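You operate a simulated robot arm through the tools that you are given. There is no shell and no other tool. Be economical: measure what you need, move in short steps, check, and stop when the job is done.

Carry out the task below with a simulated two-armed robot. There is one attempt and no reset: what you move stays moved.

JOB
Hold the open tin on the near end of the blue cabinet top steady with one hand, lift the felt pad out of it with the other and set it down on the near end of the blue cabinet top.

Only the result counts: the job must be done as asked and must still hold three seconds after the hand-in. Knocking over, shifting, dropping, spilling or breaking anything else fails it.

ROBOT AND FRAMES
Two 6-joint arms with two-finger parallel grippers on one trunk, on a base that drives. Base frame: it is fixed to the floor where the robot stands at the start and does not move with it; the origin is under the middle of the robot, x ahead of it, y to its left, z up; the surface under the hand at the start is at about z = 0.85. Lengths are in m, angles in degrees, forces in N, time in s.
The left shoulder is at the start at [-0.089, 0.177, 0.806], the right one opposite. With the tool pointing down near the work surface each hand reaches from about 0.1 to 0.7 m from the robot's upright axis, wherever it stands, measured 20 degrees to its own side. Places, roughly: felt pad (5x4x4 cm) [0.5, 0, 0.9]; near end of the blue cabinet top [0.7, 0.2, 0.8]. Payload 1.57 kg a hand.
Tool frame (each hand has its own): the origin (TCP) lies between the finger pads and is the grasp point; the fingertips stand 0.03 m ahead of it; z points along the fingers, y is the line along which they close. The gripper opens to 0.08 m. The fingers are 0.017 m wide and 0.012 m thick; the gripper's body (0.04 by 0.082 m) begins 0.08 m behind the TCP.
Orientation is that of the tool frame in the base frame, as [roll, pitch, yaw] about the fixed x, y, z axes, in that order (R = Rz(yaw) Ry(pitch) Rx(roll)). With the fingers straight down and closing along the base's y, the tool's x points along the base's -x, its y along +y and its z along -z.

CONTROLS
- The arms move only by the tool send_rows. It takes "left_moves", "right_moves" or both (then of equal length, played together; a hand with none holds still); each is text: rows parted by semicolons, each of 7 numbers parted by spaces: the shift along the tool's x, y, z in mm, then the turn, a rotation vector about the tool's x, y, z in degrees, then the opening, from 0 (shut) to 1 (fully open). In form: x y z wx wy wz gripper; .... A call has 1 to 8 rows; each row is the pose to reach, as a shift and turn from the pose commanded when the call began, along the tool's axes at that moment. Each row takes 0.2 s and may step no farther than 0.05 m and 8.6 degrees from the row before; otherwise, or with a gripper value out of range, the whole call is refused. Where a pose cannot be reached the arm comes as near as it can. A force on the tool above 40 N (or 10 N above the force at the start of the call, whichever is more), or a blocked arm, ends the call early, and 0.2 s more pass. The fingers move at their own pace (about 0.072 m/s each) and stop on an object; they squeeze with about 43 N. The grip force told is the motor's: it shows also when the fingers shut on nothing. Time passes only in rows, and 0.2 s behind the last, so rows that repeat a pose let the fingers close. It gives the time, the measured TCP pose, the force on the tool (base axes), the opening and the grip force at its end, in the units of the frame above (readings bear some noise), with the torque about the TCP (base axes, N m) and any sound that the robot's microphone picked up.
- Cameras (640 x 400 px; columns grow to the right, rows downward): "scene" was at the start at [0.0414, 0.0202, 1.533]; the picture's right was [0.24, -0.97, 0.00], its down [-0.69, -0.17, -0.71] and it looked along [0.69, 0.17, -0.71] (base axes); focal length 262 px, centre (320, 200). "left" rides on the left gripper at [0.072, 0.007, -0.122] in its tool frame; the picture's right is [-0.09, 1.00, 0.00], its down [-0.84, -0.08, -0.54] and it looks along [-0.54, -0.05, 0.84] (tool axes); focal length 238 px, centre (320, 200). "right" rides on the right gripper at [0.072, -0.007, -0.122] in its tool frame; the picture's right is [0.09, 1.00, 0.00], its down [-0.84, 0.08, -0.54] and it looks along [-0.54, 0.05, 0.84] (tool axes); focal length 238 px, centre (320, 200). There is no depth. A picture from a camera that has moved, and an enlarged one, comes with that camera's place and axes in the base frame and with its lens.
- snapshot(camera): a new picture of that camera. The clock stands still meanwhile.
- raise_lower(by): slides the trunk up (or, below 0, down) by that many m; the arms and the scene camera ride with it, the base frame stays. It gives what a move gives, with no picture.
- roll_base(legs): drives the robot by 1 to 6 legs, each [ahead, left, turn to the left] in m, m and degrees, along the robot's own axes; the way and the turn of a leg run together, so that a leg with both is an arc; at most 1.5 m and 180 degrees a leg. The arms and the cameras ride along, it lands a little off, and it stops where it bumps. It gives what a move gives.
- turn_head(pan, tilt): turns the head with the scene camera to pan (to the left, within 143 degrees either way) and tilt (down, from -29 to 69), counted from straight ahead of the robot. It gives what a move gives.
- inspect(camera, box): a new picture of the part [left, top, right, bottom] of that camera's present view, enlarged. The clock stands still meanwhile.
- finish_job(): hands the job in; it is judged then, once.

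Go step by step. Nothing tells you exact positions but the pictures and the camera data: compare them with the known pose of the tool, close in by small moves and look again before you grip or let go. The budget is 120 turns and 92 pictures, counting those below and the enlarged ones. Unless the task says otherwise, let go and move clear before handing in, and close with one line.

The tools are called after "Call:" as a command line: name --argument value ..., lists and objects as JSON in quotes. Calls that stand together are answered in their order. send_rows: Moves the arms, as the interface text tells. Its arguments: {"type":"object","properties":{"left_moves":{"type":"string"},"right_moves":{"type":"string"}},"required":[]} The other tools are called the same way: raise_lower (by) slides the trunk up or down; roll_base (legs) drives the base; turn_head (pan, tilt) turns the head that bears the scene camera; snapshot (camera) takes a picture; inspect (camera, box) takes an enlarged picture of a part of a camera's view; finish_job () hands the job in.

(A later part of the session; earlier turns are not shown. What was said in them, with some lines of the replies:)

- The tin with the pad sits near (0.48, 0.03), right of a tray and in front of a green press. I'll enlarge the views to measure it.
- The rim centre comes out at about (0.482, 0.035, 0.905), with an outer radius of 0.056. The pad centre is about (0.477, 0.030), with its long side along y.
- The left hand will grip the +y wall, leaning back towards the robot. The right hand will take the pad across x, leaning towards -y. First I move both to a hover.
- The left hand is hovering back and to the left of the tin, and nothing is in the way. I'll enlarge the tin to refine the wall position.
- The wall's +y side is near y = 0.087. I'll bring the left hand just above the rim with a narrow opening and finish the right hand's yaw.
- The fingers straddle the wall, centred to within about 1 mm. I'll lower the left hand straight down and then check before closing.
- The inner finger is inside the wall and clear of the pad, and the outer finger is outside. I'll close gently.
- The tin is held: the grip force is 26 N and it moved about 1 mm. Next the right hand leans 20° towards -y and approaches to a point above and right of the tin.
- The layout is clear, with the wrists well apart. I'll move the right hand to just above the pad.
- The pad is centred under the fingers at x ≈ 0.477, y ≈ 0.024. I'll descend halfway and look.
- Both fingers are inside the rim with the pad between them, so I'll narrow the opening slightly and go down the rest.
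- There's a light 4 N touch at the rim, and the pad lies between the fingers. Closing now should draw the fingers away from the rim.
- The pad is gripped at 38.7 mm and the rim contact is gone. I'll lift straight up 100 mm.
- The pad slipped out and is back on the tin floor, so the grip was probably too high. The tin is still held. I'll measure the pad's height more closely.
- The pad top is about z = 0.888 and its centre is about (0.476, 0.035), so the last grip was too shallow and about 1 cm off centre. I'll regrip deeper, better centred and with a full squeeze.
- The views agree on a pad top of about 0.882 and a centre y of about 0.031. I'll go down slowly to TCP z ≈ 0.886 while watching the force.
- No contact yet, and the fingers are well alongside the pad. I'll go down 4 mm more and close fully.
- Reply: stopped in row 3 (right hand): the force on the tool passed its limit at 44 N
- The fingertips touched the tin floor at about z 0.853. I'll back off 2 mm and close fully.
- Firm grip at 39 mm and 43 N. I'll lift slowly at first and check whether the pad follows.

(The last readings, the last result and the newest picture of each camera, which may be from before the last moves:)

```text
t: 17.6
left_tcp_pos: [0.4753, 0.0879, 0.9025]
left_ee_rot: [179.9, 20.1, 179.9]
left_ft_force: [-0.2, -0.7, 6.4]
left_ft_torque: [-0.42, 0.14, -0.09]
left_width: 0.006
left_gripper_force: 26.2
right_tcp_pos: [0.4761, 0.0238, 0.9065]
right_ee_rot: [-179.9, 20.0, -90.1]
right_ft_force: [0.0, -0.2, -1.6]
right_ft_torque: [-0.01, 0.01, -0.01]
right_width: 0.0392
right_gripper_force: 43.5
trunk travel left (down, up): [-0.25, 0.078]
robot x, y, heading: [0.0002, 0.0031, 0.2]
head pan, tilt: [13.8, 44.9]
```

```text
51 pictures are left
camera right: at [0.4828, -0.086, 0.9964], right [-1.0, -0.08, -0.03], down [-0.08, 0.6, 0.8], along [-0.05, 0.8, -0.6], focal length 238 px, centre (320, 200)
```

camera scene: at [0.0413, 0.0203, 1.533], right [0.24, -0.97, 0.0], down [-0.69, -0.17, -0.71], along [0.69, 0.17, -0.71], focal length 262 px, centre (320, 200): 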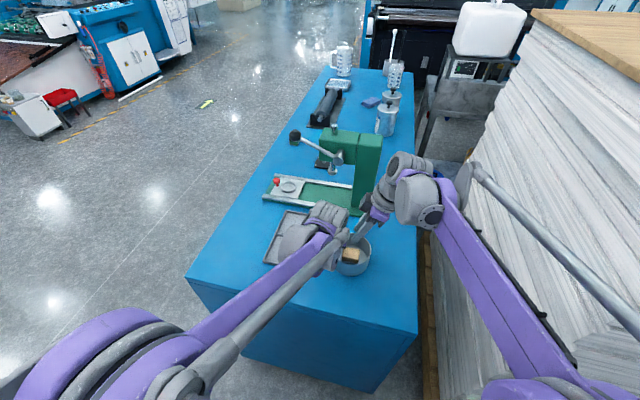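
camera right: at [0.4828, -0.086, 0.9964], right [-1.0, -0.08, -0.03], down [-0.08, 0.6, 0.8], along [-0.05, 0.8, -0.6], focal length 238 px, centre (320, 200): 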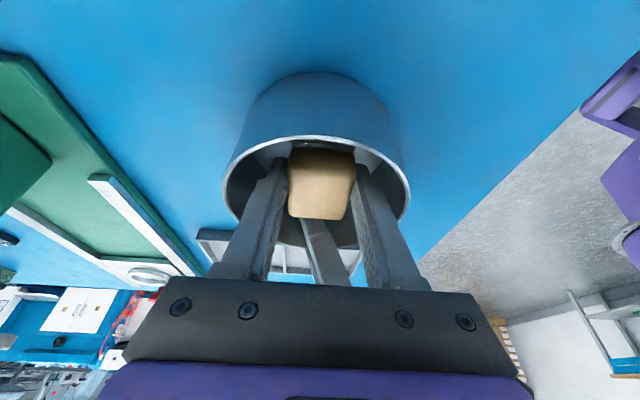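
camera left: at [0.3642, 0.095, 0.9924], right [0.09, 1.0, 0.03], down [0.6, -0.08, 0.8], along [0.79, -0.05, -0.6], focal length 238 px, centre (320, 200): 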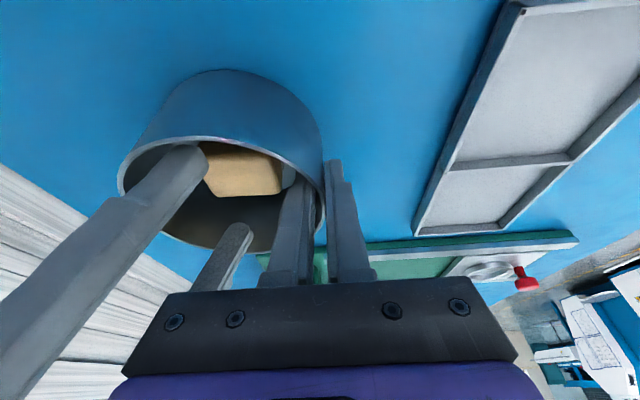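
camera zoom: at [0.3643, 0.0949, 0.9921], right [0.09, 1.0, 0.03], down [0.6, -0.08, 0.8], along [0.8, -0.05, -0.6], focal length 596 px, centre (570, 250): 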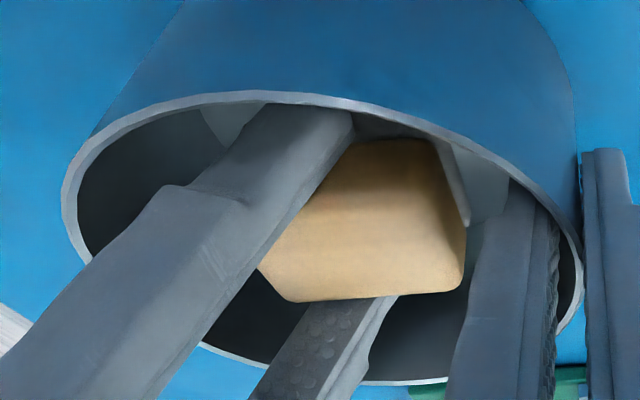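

The pad follows the fingers this time. I'll keep lifting slowly until it's clear of the tin.

Call:
send_rows --right_moves "-2 0 -5.5 0 0 0 0; -5 0 -14 0 0 0 0; -9 0 -25 0 0 0 0; -13 0 -36 0 0 0 0; -17 0 -47 0 0 0 0; -21 0 -58 0 0 0 0; -24 0 -66 0 0 0 0; -25 0 -69 0 0 0 0"

Call:
snapshot --camera "right"

Call:
snapshot --camera "left"

Call:
inspect --camera "scene" --box '[290, 160, 450, 290]'

```text
t: 19.4
left_tcp_pos: [0.4762, 0.0893, 0.903]
left_ee_rot: [180.0, 20.0, -180.0]
left_ft_force: [-1.2, -0.5, 5.6]
left_ft_torque: [-0.41, 0.01, -0.11]
left_width: 0.0061
left_gripper_force: 26.4
right_tcp_pos: [0.4771, 0.0262, 0.9786]
right_ee_rot: [-180.0, 20.1, -90.1]
right_ft_force: [0.0, -0.3, -2.3]
right_ft_torque: [-0.02, -0.02, -0.04]
right_width: 0.0392
right_gripper_force: 42.9
trunk travel left (down, up): [-0.25, 0.078]
robot x, y, heading: [0.0001, -0.0012, 0.1]
head pan, tilt: [13.8, 44.9]
```

```text
50 pictures are left
camera right: at [0.4838, -0.0849, 1.0693], right [-1.0, -0.08, -0.03], down [-0.08, 0.6, 0.8], along [-0.05, 0.8, -0.6], focal length 238 px, centre (320, 200)
```

right: 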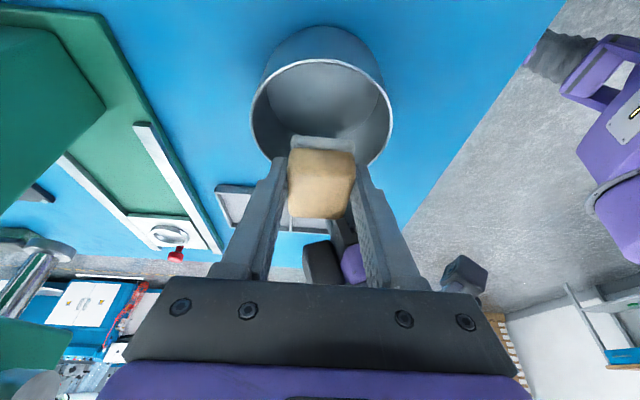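

```text
49 pictures are left
camera left: at [0.3643, 0.0949, 0.9921], right [0.09, 1.0, 0.03], down [0.6, -0.08, 0.8], along [0.8, -0.05, -0.6], focal length 238 px, centre (320, 200)
```

left: 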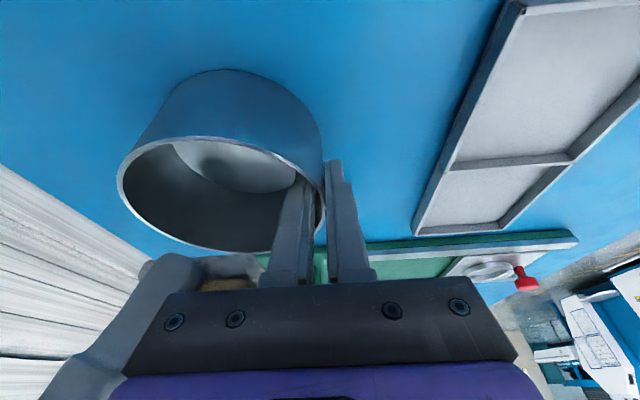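

```text
3.08 times, centred on (370, 225) of scene
camera zoom: at [0.041, 0.02, 1.533], right [0.24, -0.97, 0.0], down [-0.69, -0.17, -0.71], along [0.69, 0.17, -0.71], focal length 807 px, centre (166, 123)
```

zoom: 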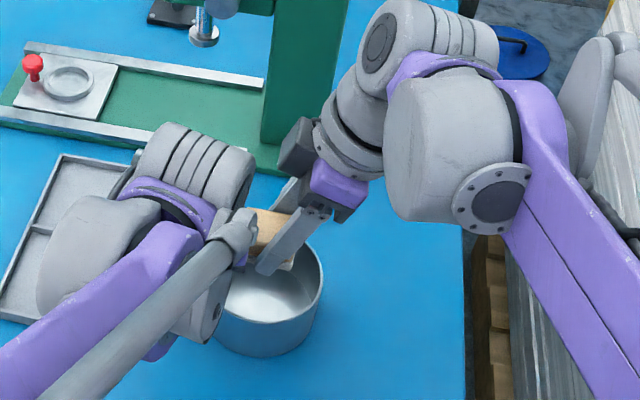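

The pad is out of the tin and firmly held, and the tin is still in place. I'll carry the pad to clear table at about (0.45, -0.07), at the same height.

Call:
send_rows --right_moves "7 2 -4 0 0 0 0; 23 6 -11 0 0 0 0; 42 11 -20 0 0 0 0; 61 17 -29 0 0 0 0; 79 23 -38 0 0 0 0; 88 26 -42 0 0 0 0; 91.5 27 -44 0 0 0 0; 91.5 27 -44 0 0 0 0"

Call:
snapshot --camera "right"

Call:
inspect --camera "scene" --box '[290, 160, 450, 290]'

```text
t: 21.2
left_tcp_pos: [0.475, 0.089, 0.9031]
left_ee_rot: [179.9, 20.3, -180.0]
left_ft_force: [-0.3, -0.7, 5.0]
left_ft_torque: [-0.38, 0.03, -0.04]
left_width: 0.006
left_gripper_force: 26.1
right_tcp_pos: [0.4488, -0.076, 0.9873]
right_ee_rot: [-180.0, 20.0, -90.1]
right_ft_force: [-0.1, -0.8, -0.2]
right_ft_torque: [-0.03, -0.01, 0.01]
right_width: 0.0391
right_gripper_force: 43.0
trunk travel left (down, up): [-0.25, 0.078]
robot x, y, heading: [-0.002, -0.0006, 0.1]
head pan, tilt: [13.8, 44.9]
```

```text
47 pictures are left
camera right: at [0.4554, -0.1864, 1.078], right [-1.0, -0.08, -0.03], down [-0.08, 0.6, 0.8], along [-0.05, 0.8, -0.6], focal length 238 px, centre (320, 200)
```

right: 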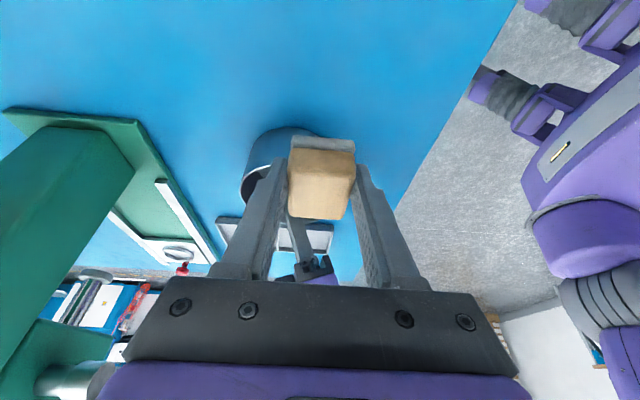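

```text
3.08 times, centred on (370, 225) of scene
camera zoom: at [0.041, 0.02, 1.533], right [0.24, -0.97, 0.0], down [-0.69, -0.17, -0.71], along [0.69, 0.17, -0.71], focal length 807 px, centre (166, 123)
```

zoom: 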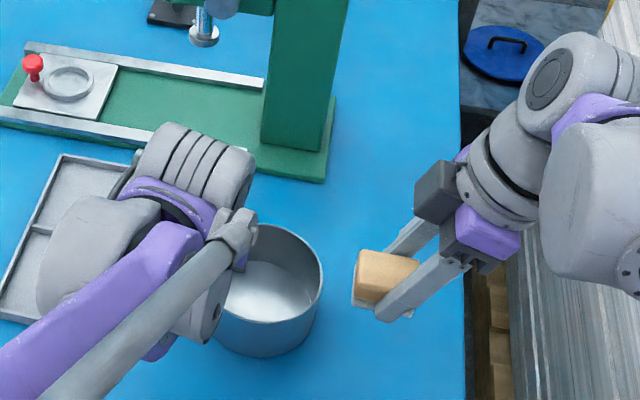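

The pad is over clear table. I'll check its tilt before lowering it.

Call:
inspect --camera "scene" --box '[360, 210, 430, 260]'

Call:
inspect --camera "right" --box '[250, 110, 390, 240]'

Call:
snapshot --camera "left"

```text
8.00 times, centred on (395, 235) of scene
camera zoom: at [0.041, 0.02, 1.533], right [0.24, -0.97, 0.0], down [-0.69, -0.17, -0.71], along [0.69, 0.17, -0.71], focal length 2098 px, centre (-280, -80)
```

zoom: 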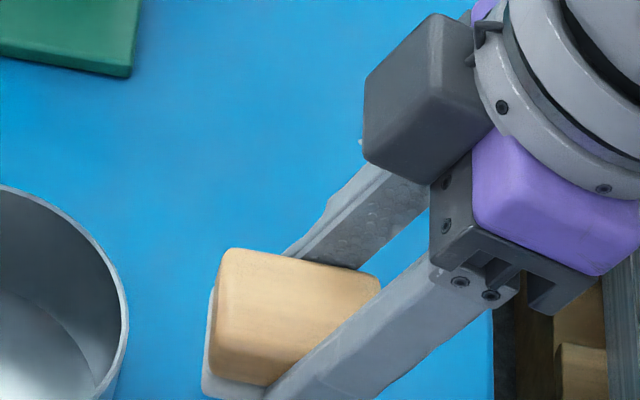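

```text
3.08 times, centred on (320, 175) of right
camera zoom: at [0.4554, -0.1864, 1.078], right [-1.0, -0.08, -0.03], down [-0.08, 0.6, 0.8], along [-0.05, 0.8, -0.6], focal length 733 px, centre (320, 277)
```

zoom: 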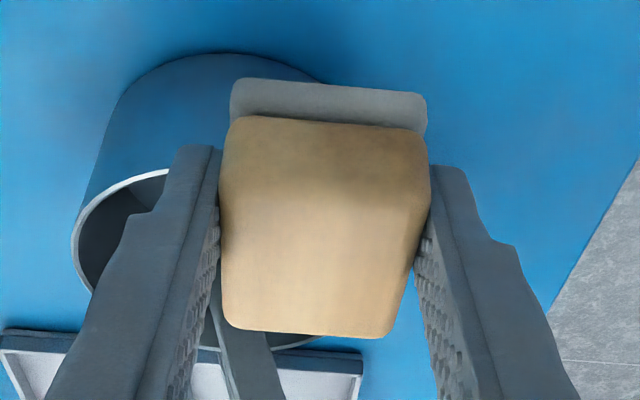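

```text
43 pictures are left
camera left: at [0.3644, 0.095, 0.992], right [0.09, 1.0, 0.03], down [0.6, -0.08, 0.8], along [0.8, -0.05, -0.6], focal length 238 px, centre (320, 200)
```

left: 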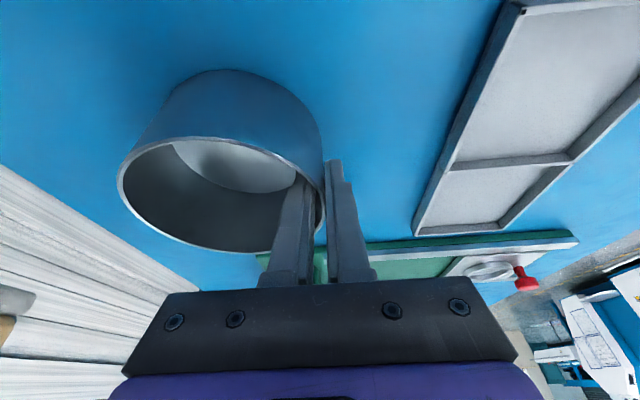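

The block looks only slightly tilted in the grip. I'll lower it slowly to just above the table.

Call:
send_rows --right_moves "2 0 5.6 0 0 0 0; 7 0 19 0 0 0 0; 13 0 36 0 0 0 0; 19 0 52 0 0 0 0; 25 0 69 0 0 0 0; 29.5 0 81 0 0 0 0; 31.5 0 86.5 0 0 0 0; 31.5 0 86.5 0 0 0 0"

Call:
inspect --camera "scene" --box '[350, 220, 430, 280]'

Call:
inspect --camera "right" --box '[230, 90, 410, 250]'

```text
t: 23.0
left_tcp_pos: [0.4748, 0.0877, 0.9023]
left_ee_rot: [179.9, 19.9, 180.0]
left_ft_force: [-1.2, -0.3, 4.8]
left_ft_torque: [-0.38, 0.07, -0.07]
left_width: 0.0062
left_gripper_force: 25.9
right_tcp_pos: [0.449, -0.0769, 0.8985]
right_ee_rot: [-180.0, 20.1, -90.1]
right_ft_force: [0.6, 0.2, 0.0]
right_ft_torque: [-0.02, 0.04, 0.02]
right_width: 0.0394
right_gripper_force: 42.4
trunk travel left (down, up): [-0.25, 0.078]
robot x, y, heading: [-0.0019, 0.0006, -0.1]
head pan, tilt: [13.8, 44.9]
```

```text
6.67 times, centred on (390, 250) of scene
camera zoom: at [0.041, 0.02, 1.533], right [0.24, -0.97, 0.0], down [-0.69, -0.17, -0.71], along [0.69, 0.17, -0.71], focal length 1748 px, centre (-147, -133)
```

zoom: 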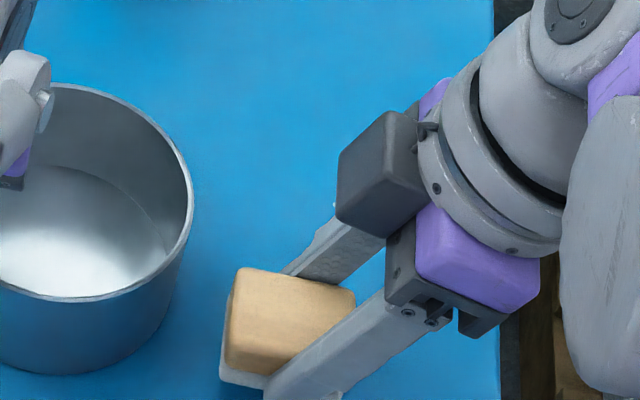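

```text
2.50 times, centred on (320, 170) of right
camera zoom: at [0.4556, -0.1862, 0.9881], right [-1.0, -0.08, -0.03], down [-0.08, 0.6, 0.8], along [-0.05, 0.8, -0.6], focal length 596 px, centre (320, 275)
```

zoom: 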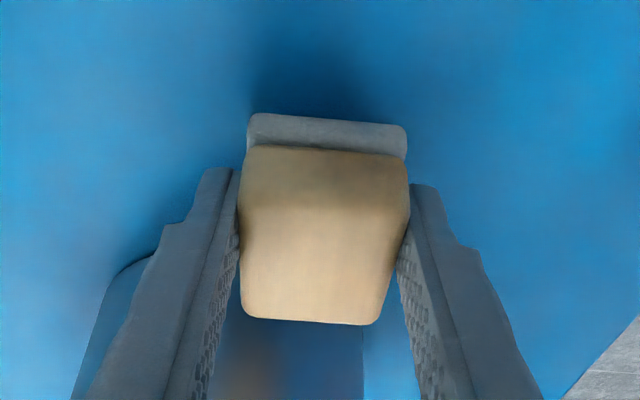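

There's no contact yet, so I'll lower another 9 mm in small steps.

Call:
send_rows --right_moves "0.7 0 1.9 0 0 0 0; 1.4 0 3.8 0 0 0 0; 2 0 5.6 0 0 0 0; 2.6 0 7.2 0 0 0 0; 3.1 0 8.5 0 0 0 0"

Call:
inspect --camera "right" --box '[230, 90, 410, 250]'

```text
t: 24.2
left_tcp_pos: [0.4754, 0.0897, 0.9009]
left_ee_rot: [179.9, 20.0, 180.0]
left_ft_force: [-0.6, -0.4, 4.1]
left_ft_torque: [-0.32, 0.11, -0.04]
left_width: 0.0061
left_gripper_force: 25.7
right_tcp_pos: [0.4517, -0.0769, 0.8887]
right_ee_rot: [-180.0, 20.0, -90.1]
right_ft_force: [-0.7, -0.1, -1.0]
right_ft_torque: [-0.01, -0.03, 0.01]
right_width: 0.039
right_gripper_force: 42.6
trunk travel left (down, up): [-0.25, 0.078]
robot x, y, heading: [-0.0003, -0.0039, 0.3]
head pan, tilt: [13.8, 44.9]
```

```text
2.50 times, centred on (320, 170) of right
camera zoom: at [0.4575, -0.1865, 0.9784], right [-1.0, -0.08, -0.03], down [-0.08, 0.6, 0.8], along [-0.05, 0.8, -0.6], focal length 596 px, centre (320, 275)
```

zoom: 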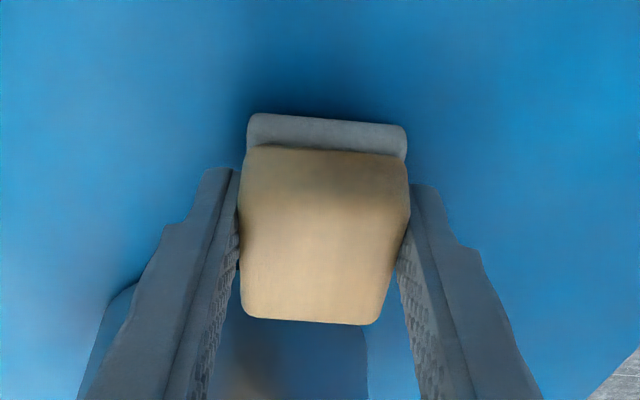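

Still no contact. I'll go down 6 mm more in 1.5 mm steps.

Call:
send_rows --right_moves "0.5 0 1.4 0 0 0 0; 1 0 2.8 0 0 0 0; 1.5 0 4.2 0 0 0 0; 2 0 5.6 0 0 0 0"

Call:
inspect --camera "right" --box '[230, 90, 410, 250]'

```text
t: 25.2
left_tcp_pos: [0.4764, 0.0892, 0.9019]
left_ee_rot: [179.9, 20.0, -179.9]
left_ft_force: [-1.2, -0.7, 3.5]
left_ft_torque: [-0.33, 0.05, -0.06]
left_width: 0.0062
left_gripper_force: 26.0
right_tcp_pos: [0.4522, -0.0765, 0.8832]
right_ee_rot: [-180.0, 19.9, -90.1]
right_ft_force: [-0.8, 0.0, 0.2]
right_ft_torque: [0.03, -0.03, 0.03]
right_width: 0.0394
right_gripper_force: 43.4
trunk travel left (down, up): [-0.25, 0.078]
robot x, y, heading: [-0.0008, -0.0013, 0.0]
head pan, tilt: [13.8, 44.9]
```

```text
2.50 times, centred on (320, 170) of right
camera zoom: at [0.4577, -0.186, 0.9729], right [-1.0, -0.08, -0.03], down [-0.08, 0.6, 0.8], along [-0.05, 0.8, -0.6], focal length 596 px, centre (320, 275)
```

zoom: 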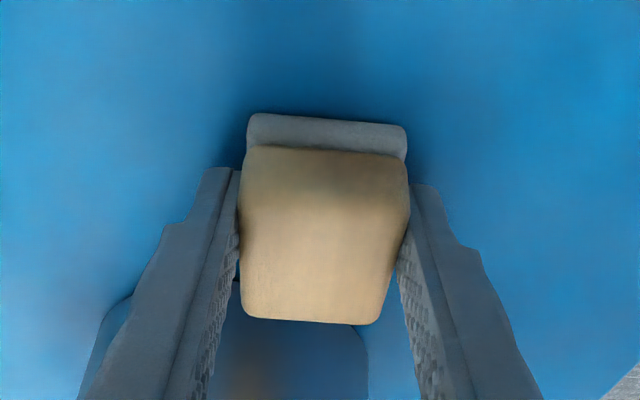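

Still no force. I'll try another 3 mm in 1 mm steps.

Call:
send_rows --right_moves "0.35 0 0.95 0 0 0 0; 0.7 0 1.9 0 0 0 0; 1 0 2.8 0 0 0 0; 1 0 2.8 0 0 0 0"

Call:
inspect --camera "scene" --box '[350, 220, 430, 280]'

```text
t: 26.1
left_tcp_pos: [0.474, 0.0889, 0.9022]
left_ee_rot: [180.0, 20.1, -179.9]
left_ft_force: [0.0, 1.6, 4.0]
left_ft_torque: [-0.36, 0.06, -0.03]
left_width: 0.0059
left_gripper_force: 26.1
right_tcp_pos: [0.4514, -0.0754, 0.8819]
right_ee_rot: [-179.9, 20.1, -90.3]
right_ft_force: [-0.7, -2.8, 19.1]
right_ft_torque: [-0.13, 0.05, 0.02]
right_width: 0.0394
right_gripper_force: 42.9
trunk travel left (down, up): [-0.25, 0.078]
robot x, y, heading: [0.0035, 0.0002, -0.0]
head pan, tilt: [13.8, 44.9]
stopped in row 4 (right hand): the force on the tool passed its limit at 40 N (the readings are from after the stop); the commanded pose is now the measured one
```

```text
6.67 times, centred on (390, 250) of scene
camera zoom: at [0.0395, 0.0203, 1.533], right [0.24, -0.97, 0.0], down [-0.68, -0.17, -0.71], along [0.69, 0.17, -0.7], focal length 1748 px, centre (-147, -133)
```

zoom: 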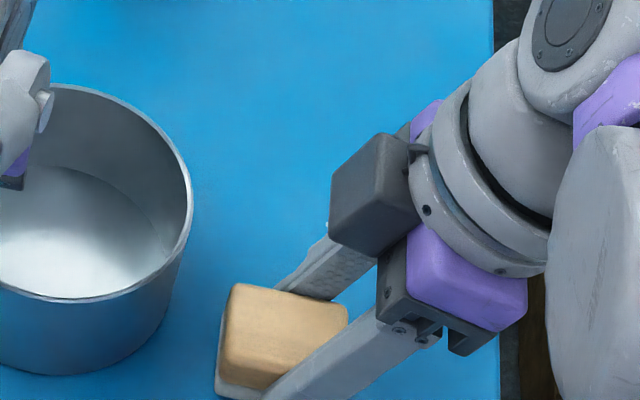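

The pad is on the table. I'll ease up 1 mm and open slowly.

Call:
send_rows --right_moves "-0.3 0 -0.9 0 0 0 0.45; -0.3 0 -0.9 0 0 0 0.52; -0.3 0 -0.9 0 0 0 0.6; -0.3 0 -0.9 0 0 0 0.75; -0.3 0 -0.9 0 0 0 0.75"

Call:
snapshot --camera "right"

Call:
inspect --camera "scene" --box '[350, 220, 430, 280]'

```text
t: 27.3
left_tcp_pos: [0.4741, 0.0873, 0.9017]
left_ee_rot: [179.9, 20.0, -180.0]
left_ft_force: [-3.0, 0.9, 5.3]
left_ft_torque: [-0.56, 0.23, -0.26]
left_width: 0.0059
left_gripper_force: 26.3
right_tcp_pos: [0.451, -0.0752, 0.8825]
right_ee_rot: [-179.8, 20.1, -90.2]
right_ft_force: [0.0, 0.2, 0.1]
right_ft_torque: [-0.03, 0.01, 0.0]
right_width: 0.0601
right_gripper_force: 0.1
trunk travel left (down, up): [-0.25, 0.078]
robot x, y, heading: [-0.0025, 0.0018, 0.2]
head pan, tilt: [13.8, 44.9]
```

```text
37 pictures are left
camera right: at [0.4575, -0.1865, 0.9723], right [-1.0, -0.08, -0.03], down [-0.08, 0.6, 0.8], along [-0.05, 0.8, -0.6], focal length 238 px, centre (320, 200)
```

right: 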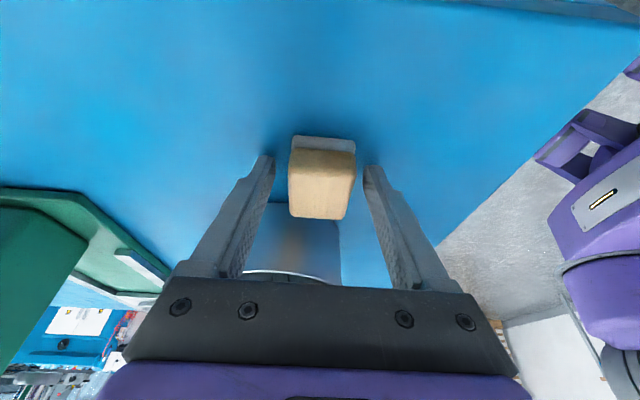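

```text
6.67 times, centred on (390, 250) of scene
camera zoom: at [0.0408, 0.0202, 1.533], right [0.24, -0.97, 0.0], down [-0.69, -0.17, -0.71], along [0.69, 0.17, -0.71], focal length 1748 px, centre (-147, -133)
```

zoom: 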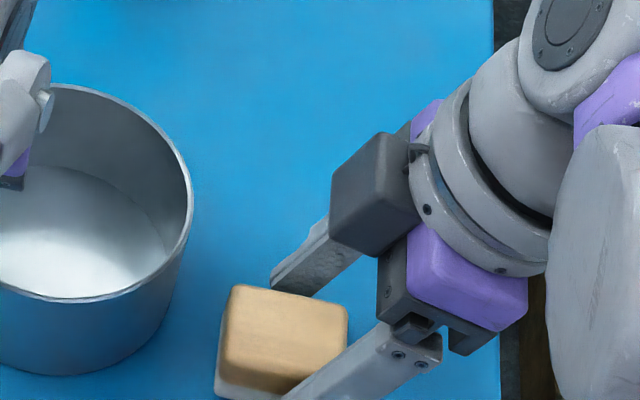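

The pad stands released and flat. I'll withdraw the right hand back along its fingers and up.

Call:
send_rows --right_moves "0 0 -20 0 0 0 0.75; 0 0 -50 0 0 0 0.75; 0 0 -85 0 0 0 0.75; 0 0 -125 0 0 0 0.75; 0 0 -165 0 0 0 0.75; 0 0 -165 0 0 0 0.75"

Call:
snapshot --camera "scene"

Call:
snapshot --camera "left"

```text
t: 28.7
left_tcp_pos: [0.4748, 0.0893, 0.9028]
left_ee_rot: [179.9, 20.1, -179.9]
left_ft_force: [-2.0, 0.0, 5.6]
left_ft_torque: [-0.5, 0.11, -0.17]
left_width: 0.0063
left_gripper_force: 26.1
right_tcp_pos: [0.4523, -0.1339, 1.0355]
right_ee_rot: [-180.0, 20.2, -90.1]
right_ft_force: [-0.3, 0.4, -0.4]
right_ft_torque: [0.0, 0.01, 0.01]
right_width: 0.0599
right_gripper_force: 0.0
trunk travel left (down, up): [-0.25, 0.078]
robot x, y, heading: [-0.0003, -0.0033, -0.2]
head pan, tilt: [13.8, 44.9]
```

```text
35 pictures are left
camera scene: at [0.041, 0.0201, 1.533], right [0.24, -0.97, 0.0], down [-0.69, -0.17, -0.71], along [0.69, 0.17, -0.71], focal length 262 px, centre (320, 200)
```

scene: 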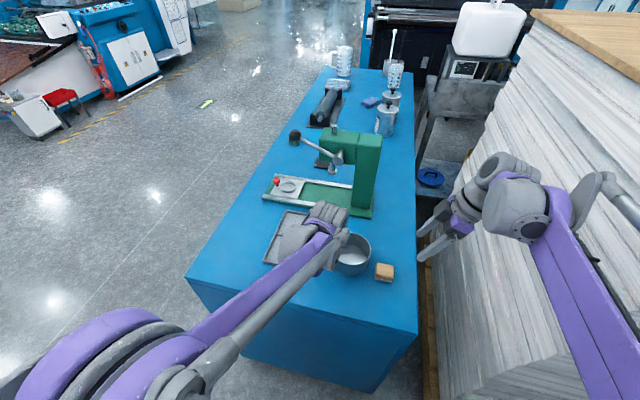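

```text
34 pictures are left
camera left: at [0.3644, 0.095, 0.992], right [0.09, 1.0, 0.03], down [0.6, -0.08, 0.8], along [0.8, -0.05, -0.6], focal length 238 px, centre (320, 200)
```

left: 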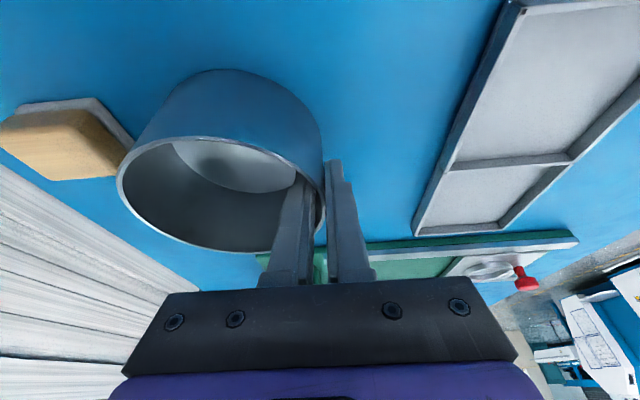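

The pad is on the table and the right hand is clear. Next I release the tin and raise the left hand straight up.

Call:
send_rows --left_moves "0 0 0 0 0 0 0.12; 0 0 0 0 0 0 0.2; 0 0 0 0 0 0 0.35; 0 0 0 0 0 0 0.35"

Call:
snapshot --camera "left"

```text
t: 29.7
left_tcp_pos: [0.4748, 0.0886, 0.9016]
left_ee_rot: [179.9, 19.9, -180.0]
left_ft_force: [-0.6, 0.6, -0.7]
left_ft_torque: [0.01, 0.02, -0.02]
left_width: 0.028
left_gripper_force: 0.0
right_tcp_pos: [0.4548, -0.1328, 1.0354]
right_ee_rot: [-179.9, 20.2, -90.2]
right_ft_force: [0.0, 0.6, -0.6]
right_ft_torque: [0.02, 0.0, 0.02]
right_width: 0.0596
right_gripper_force: 0.0
trunk travel left (down, up): [-0.25, 0.078]
robot x, y, heading: [0.0005, 0.0011, 0.1]
head pan, tilt: [13.8, 44.9]
```

```text
33 pictures are left
camera left: at [0.3648, 0.095, 0.9918], right [0.09, 1.0, 0.03], down [0.6, -0.08, 0.8], along [0.8, -0.05, -0.6], focal length 238 px, centre (320, 200)
```

left: 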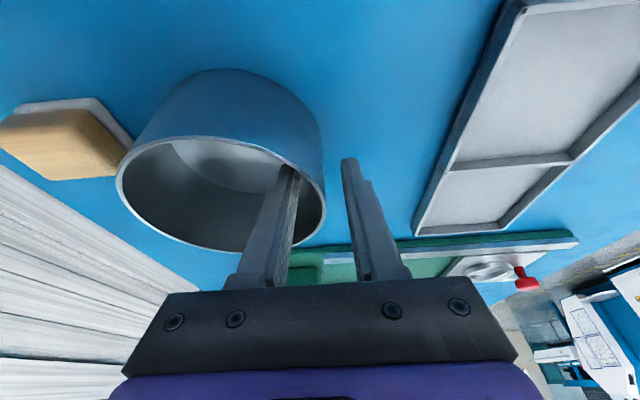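

Call:
send_rows --left_moves "-5 0 -14 0 0 0 0.35; -12 0 -33 0 0 0 0.35; -22 0 -60 0 0 0 0.35; -34 0 -94 0 0 0 0.35; -48 0 -132 0 0 0 0.35; -48 35 -132 0 0 0 0.35; -48 75 -132 0 0 0 0.35; -48 110 -132 0 0 0 0.35"

Call:
snapshot --camera "scene"

Call:
inspect --camera "scene" --box '[260, 200, 420, 300]'

```text
t: 31.5
left_tcp_pos: [0.4734, 0.2007, 1.0421]
left_ee_rot: [179.9, 20.0, -180.0]
left_ft_force: [0.4, 0.2, -0.7]
left_ft_torque: [-0.01, 0.0, -0.02]
left_width: 0.0282
left_gripper_force: 0.2
right_tcp_pos: [0.4529, -0.1335, 1.036]
right_ee_rot: [-179.9, 20.1, -90.2]
right_ft_force: [-0.4, 0.2, 1.1]
right_ft_torque: [-0.01, 0.03, 0.01]
right_width: 0.0602
right_gripper_force: 0.1
trunk travel left (down, up): [-0.25, 0.078]
robot x, y, heading: [-0.0001, 0.0009, 0.1]
head pan, tilt: [13.8, 44.9]
```

```text
32 pictures are left
camera scene: at [0.0415, 0.0206, 1.5329], right [0.24, -0.97, 0.0], down [-0.69, -0.17, -0.71], along [0.69, 0.17, -0.71], focal length 262 px, centre (320, 200)
```

scene: 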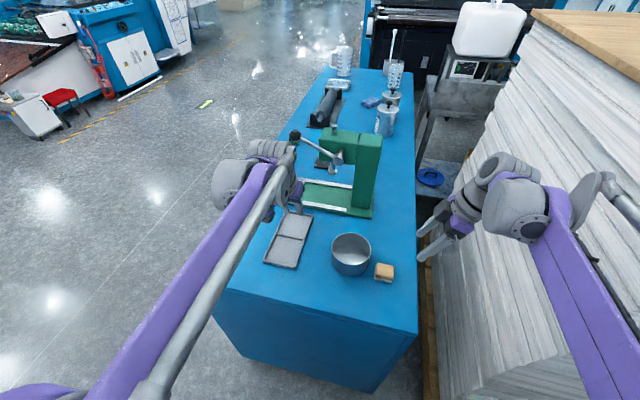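

```text
4.00 times, centred on (340, 250) of scene
camera zoom: at [0.0415, 0.0206, 1.5329], right [0.24, -0.97, 0.0], down [-0.69, -0.17, -0.71], along [0.69, 0.17, -0.71], focal length 1049 px, centre (240, 0)
```

zoom: 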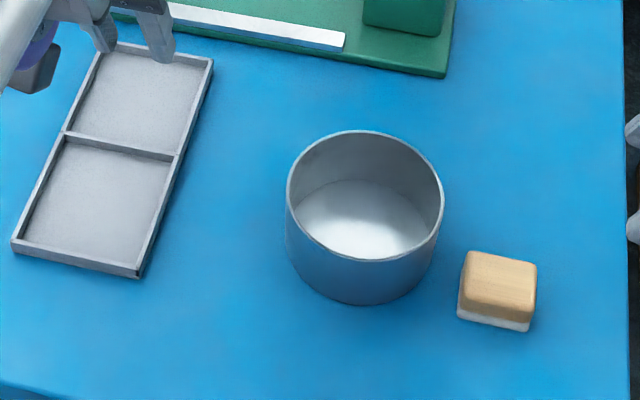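

The pad stands flat on the near end of the blue top, the tin is upright in its place, and both hands are clear. I'm handing in.

Call:
finish_job

```text
The job is handed in.
```

The felt pad is out of the tin and standing flat on the near end of the blue cabinet top, to the right of the tin. The left hand held the tin throughout: it moved about 1–2 mm when first gripped and is still upright. The first lift slipped and dropped the pad back into the tin, so I gripped it again lower down and that lift held.
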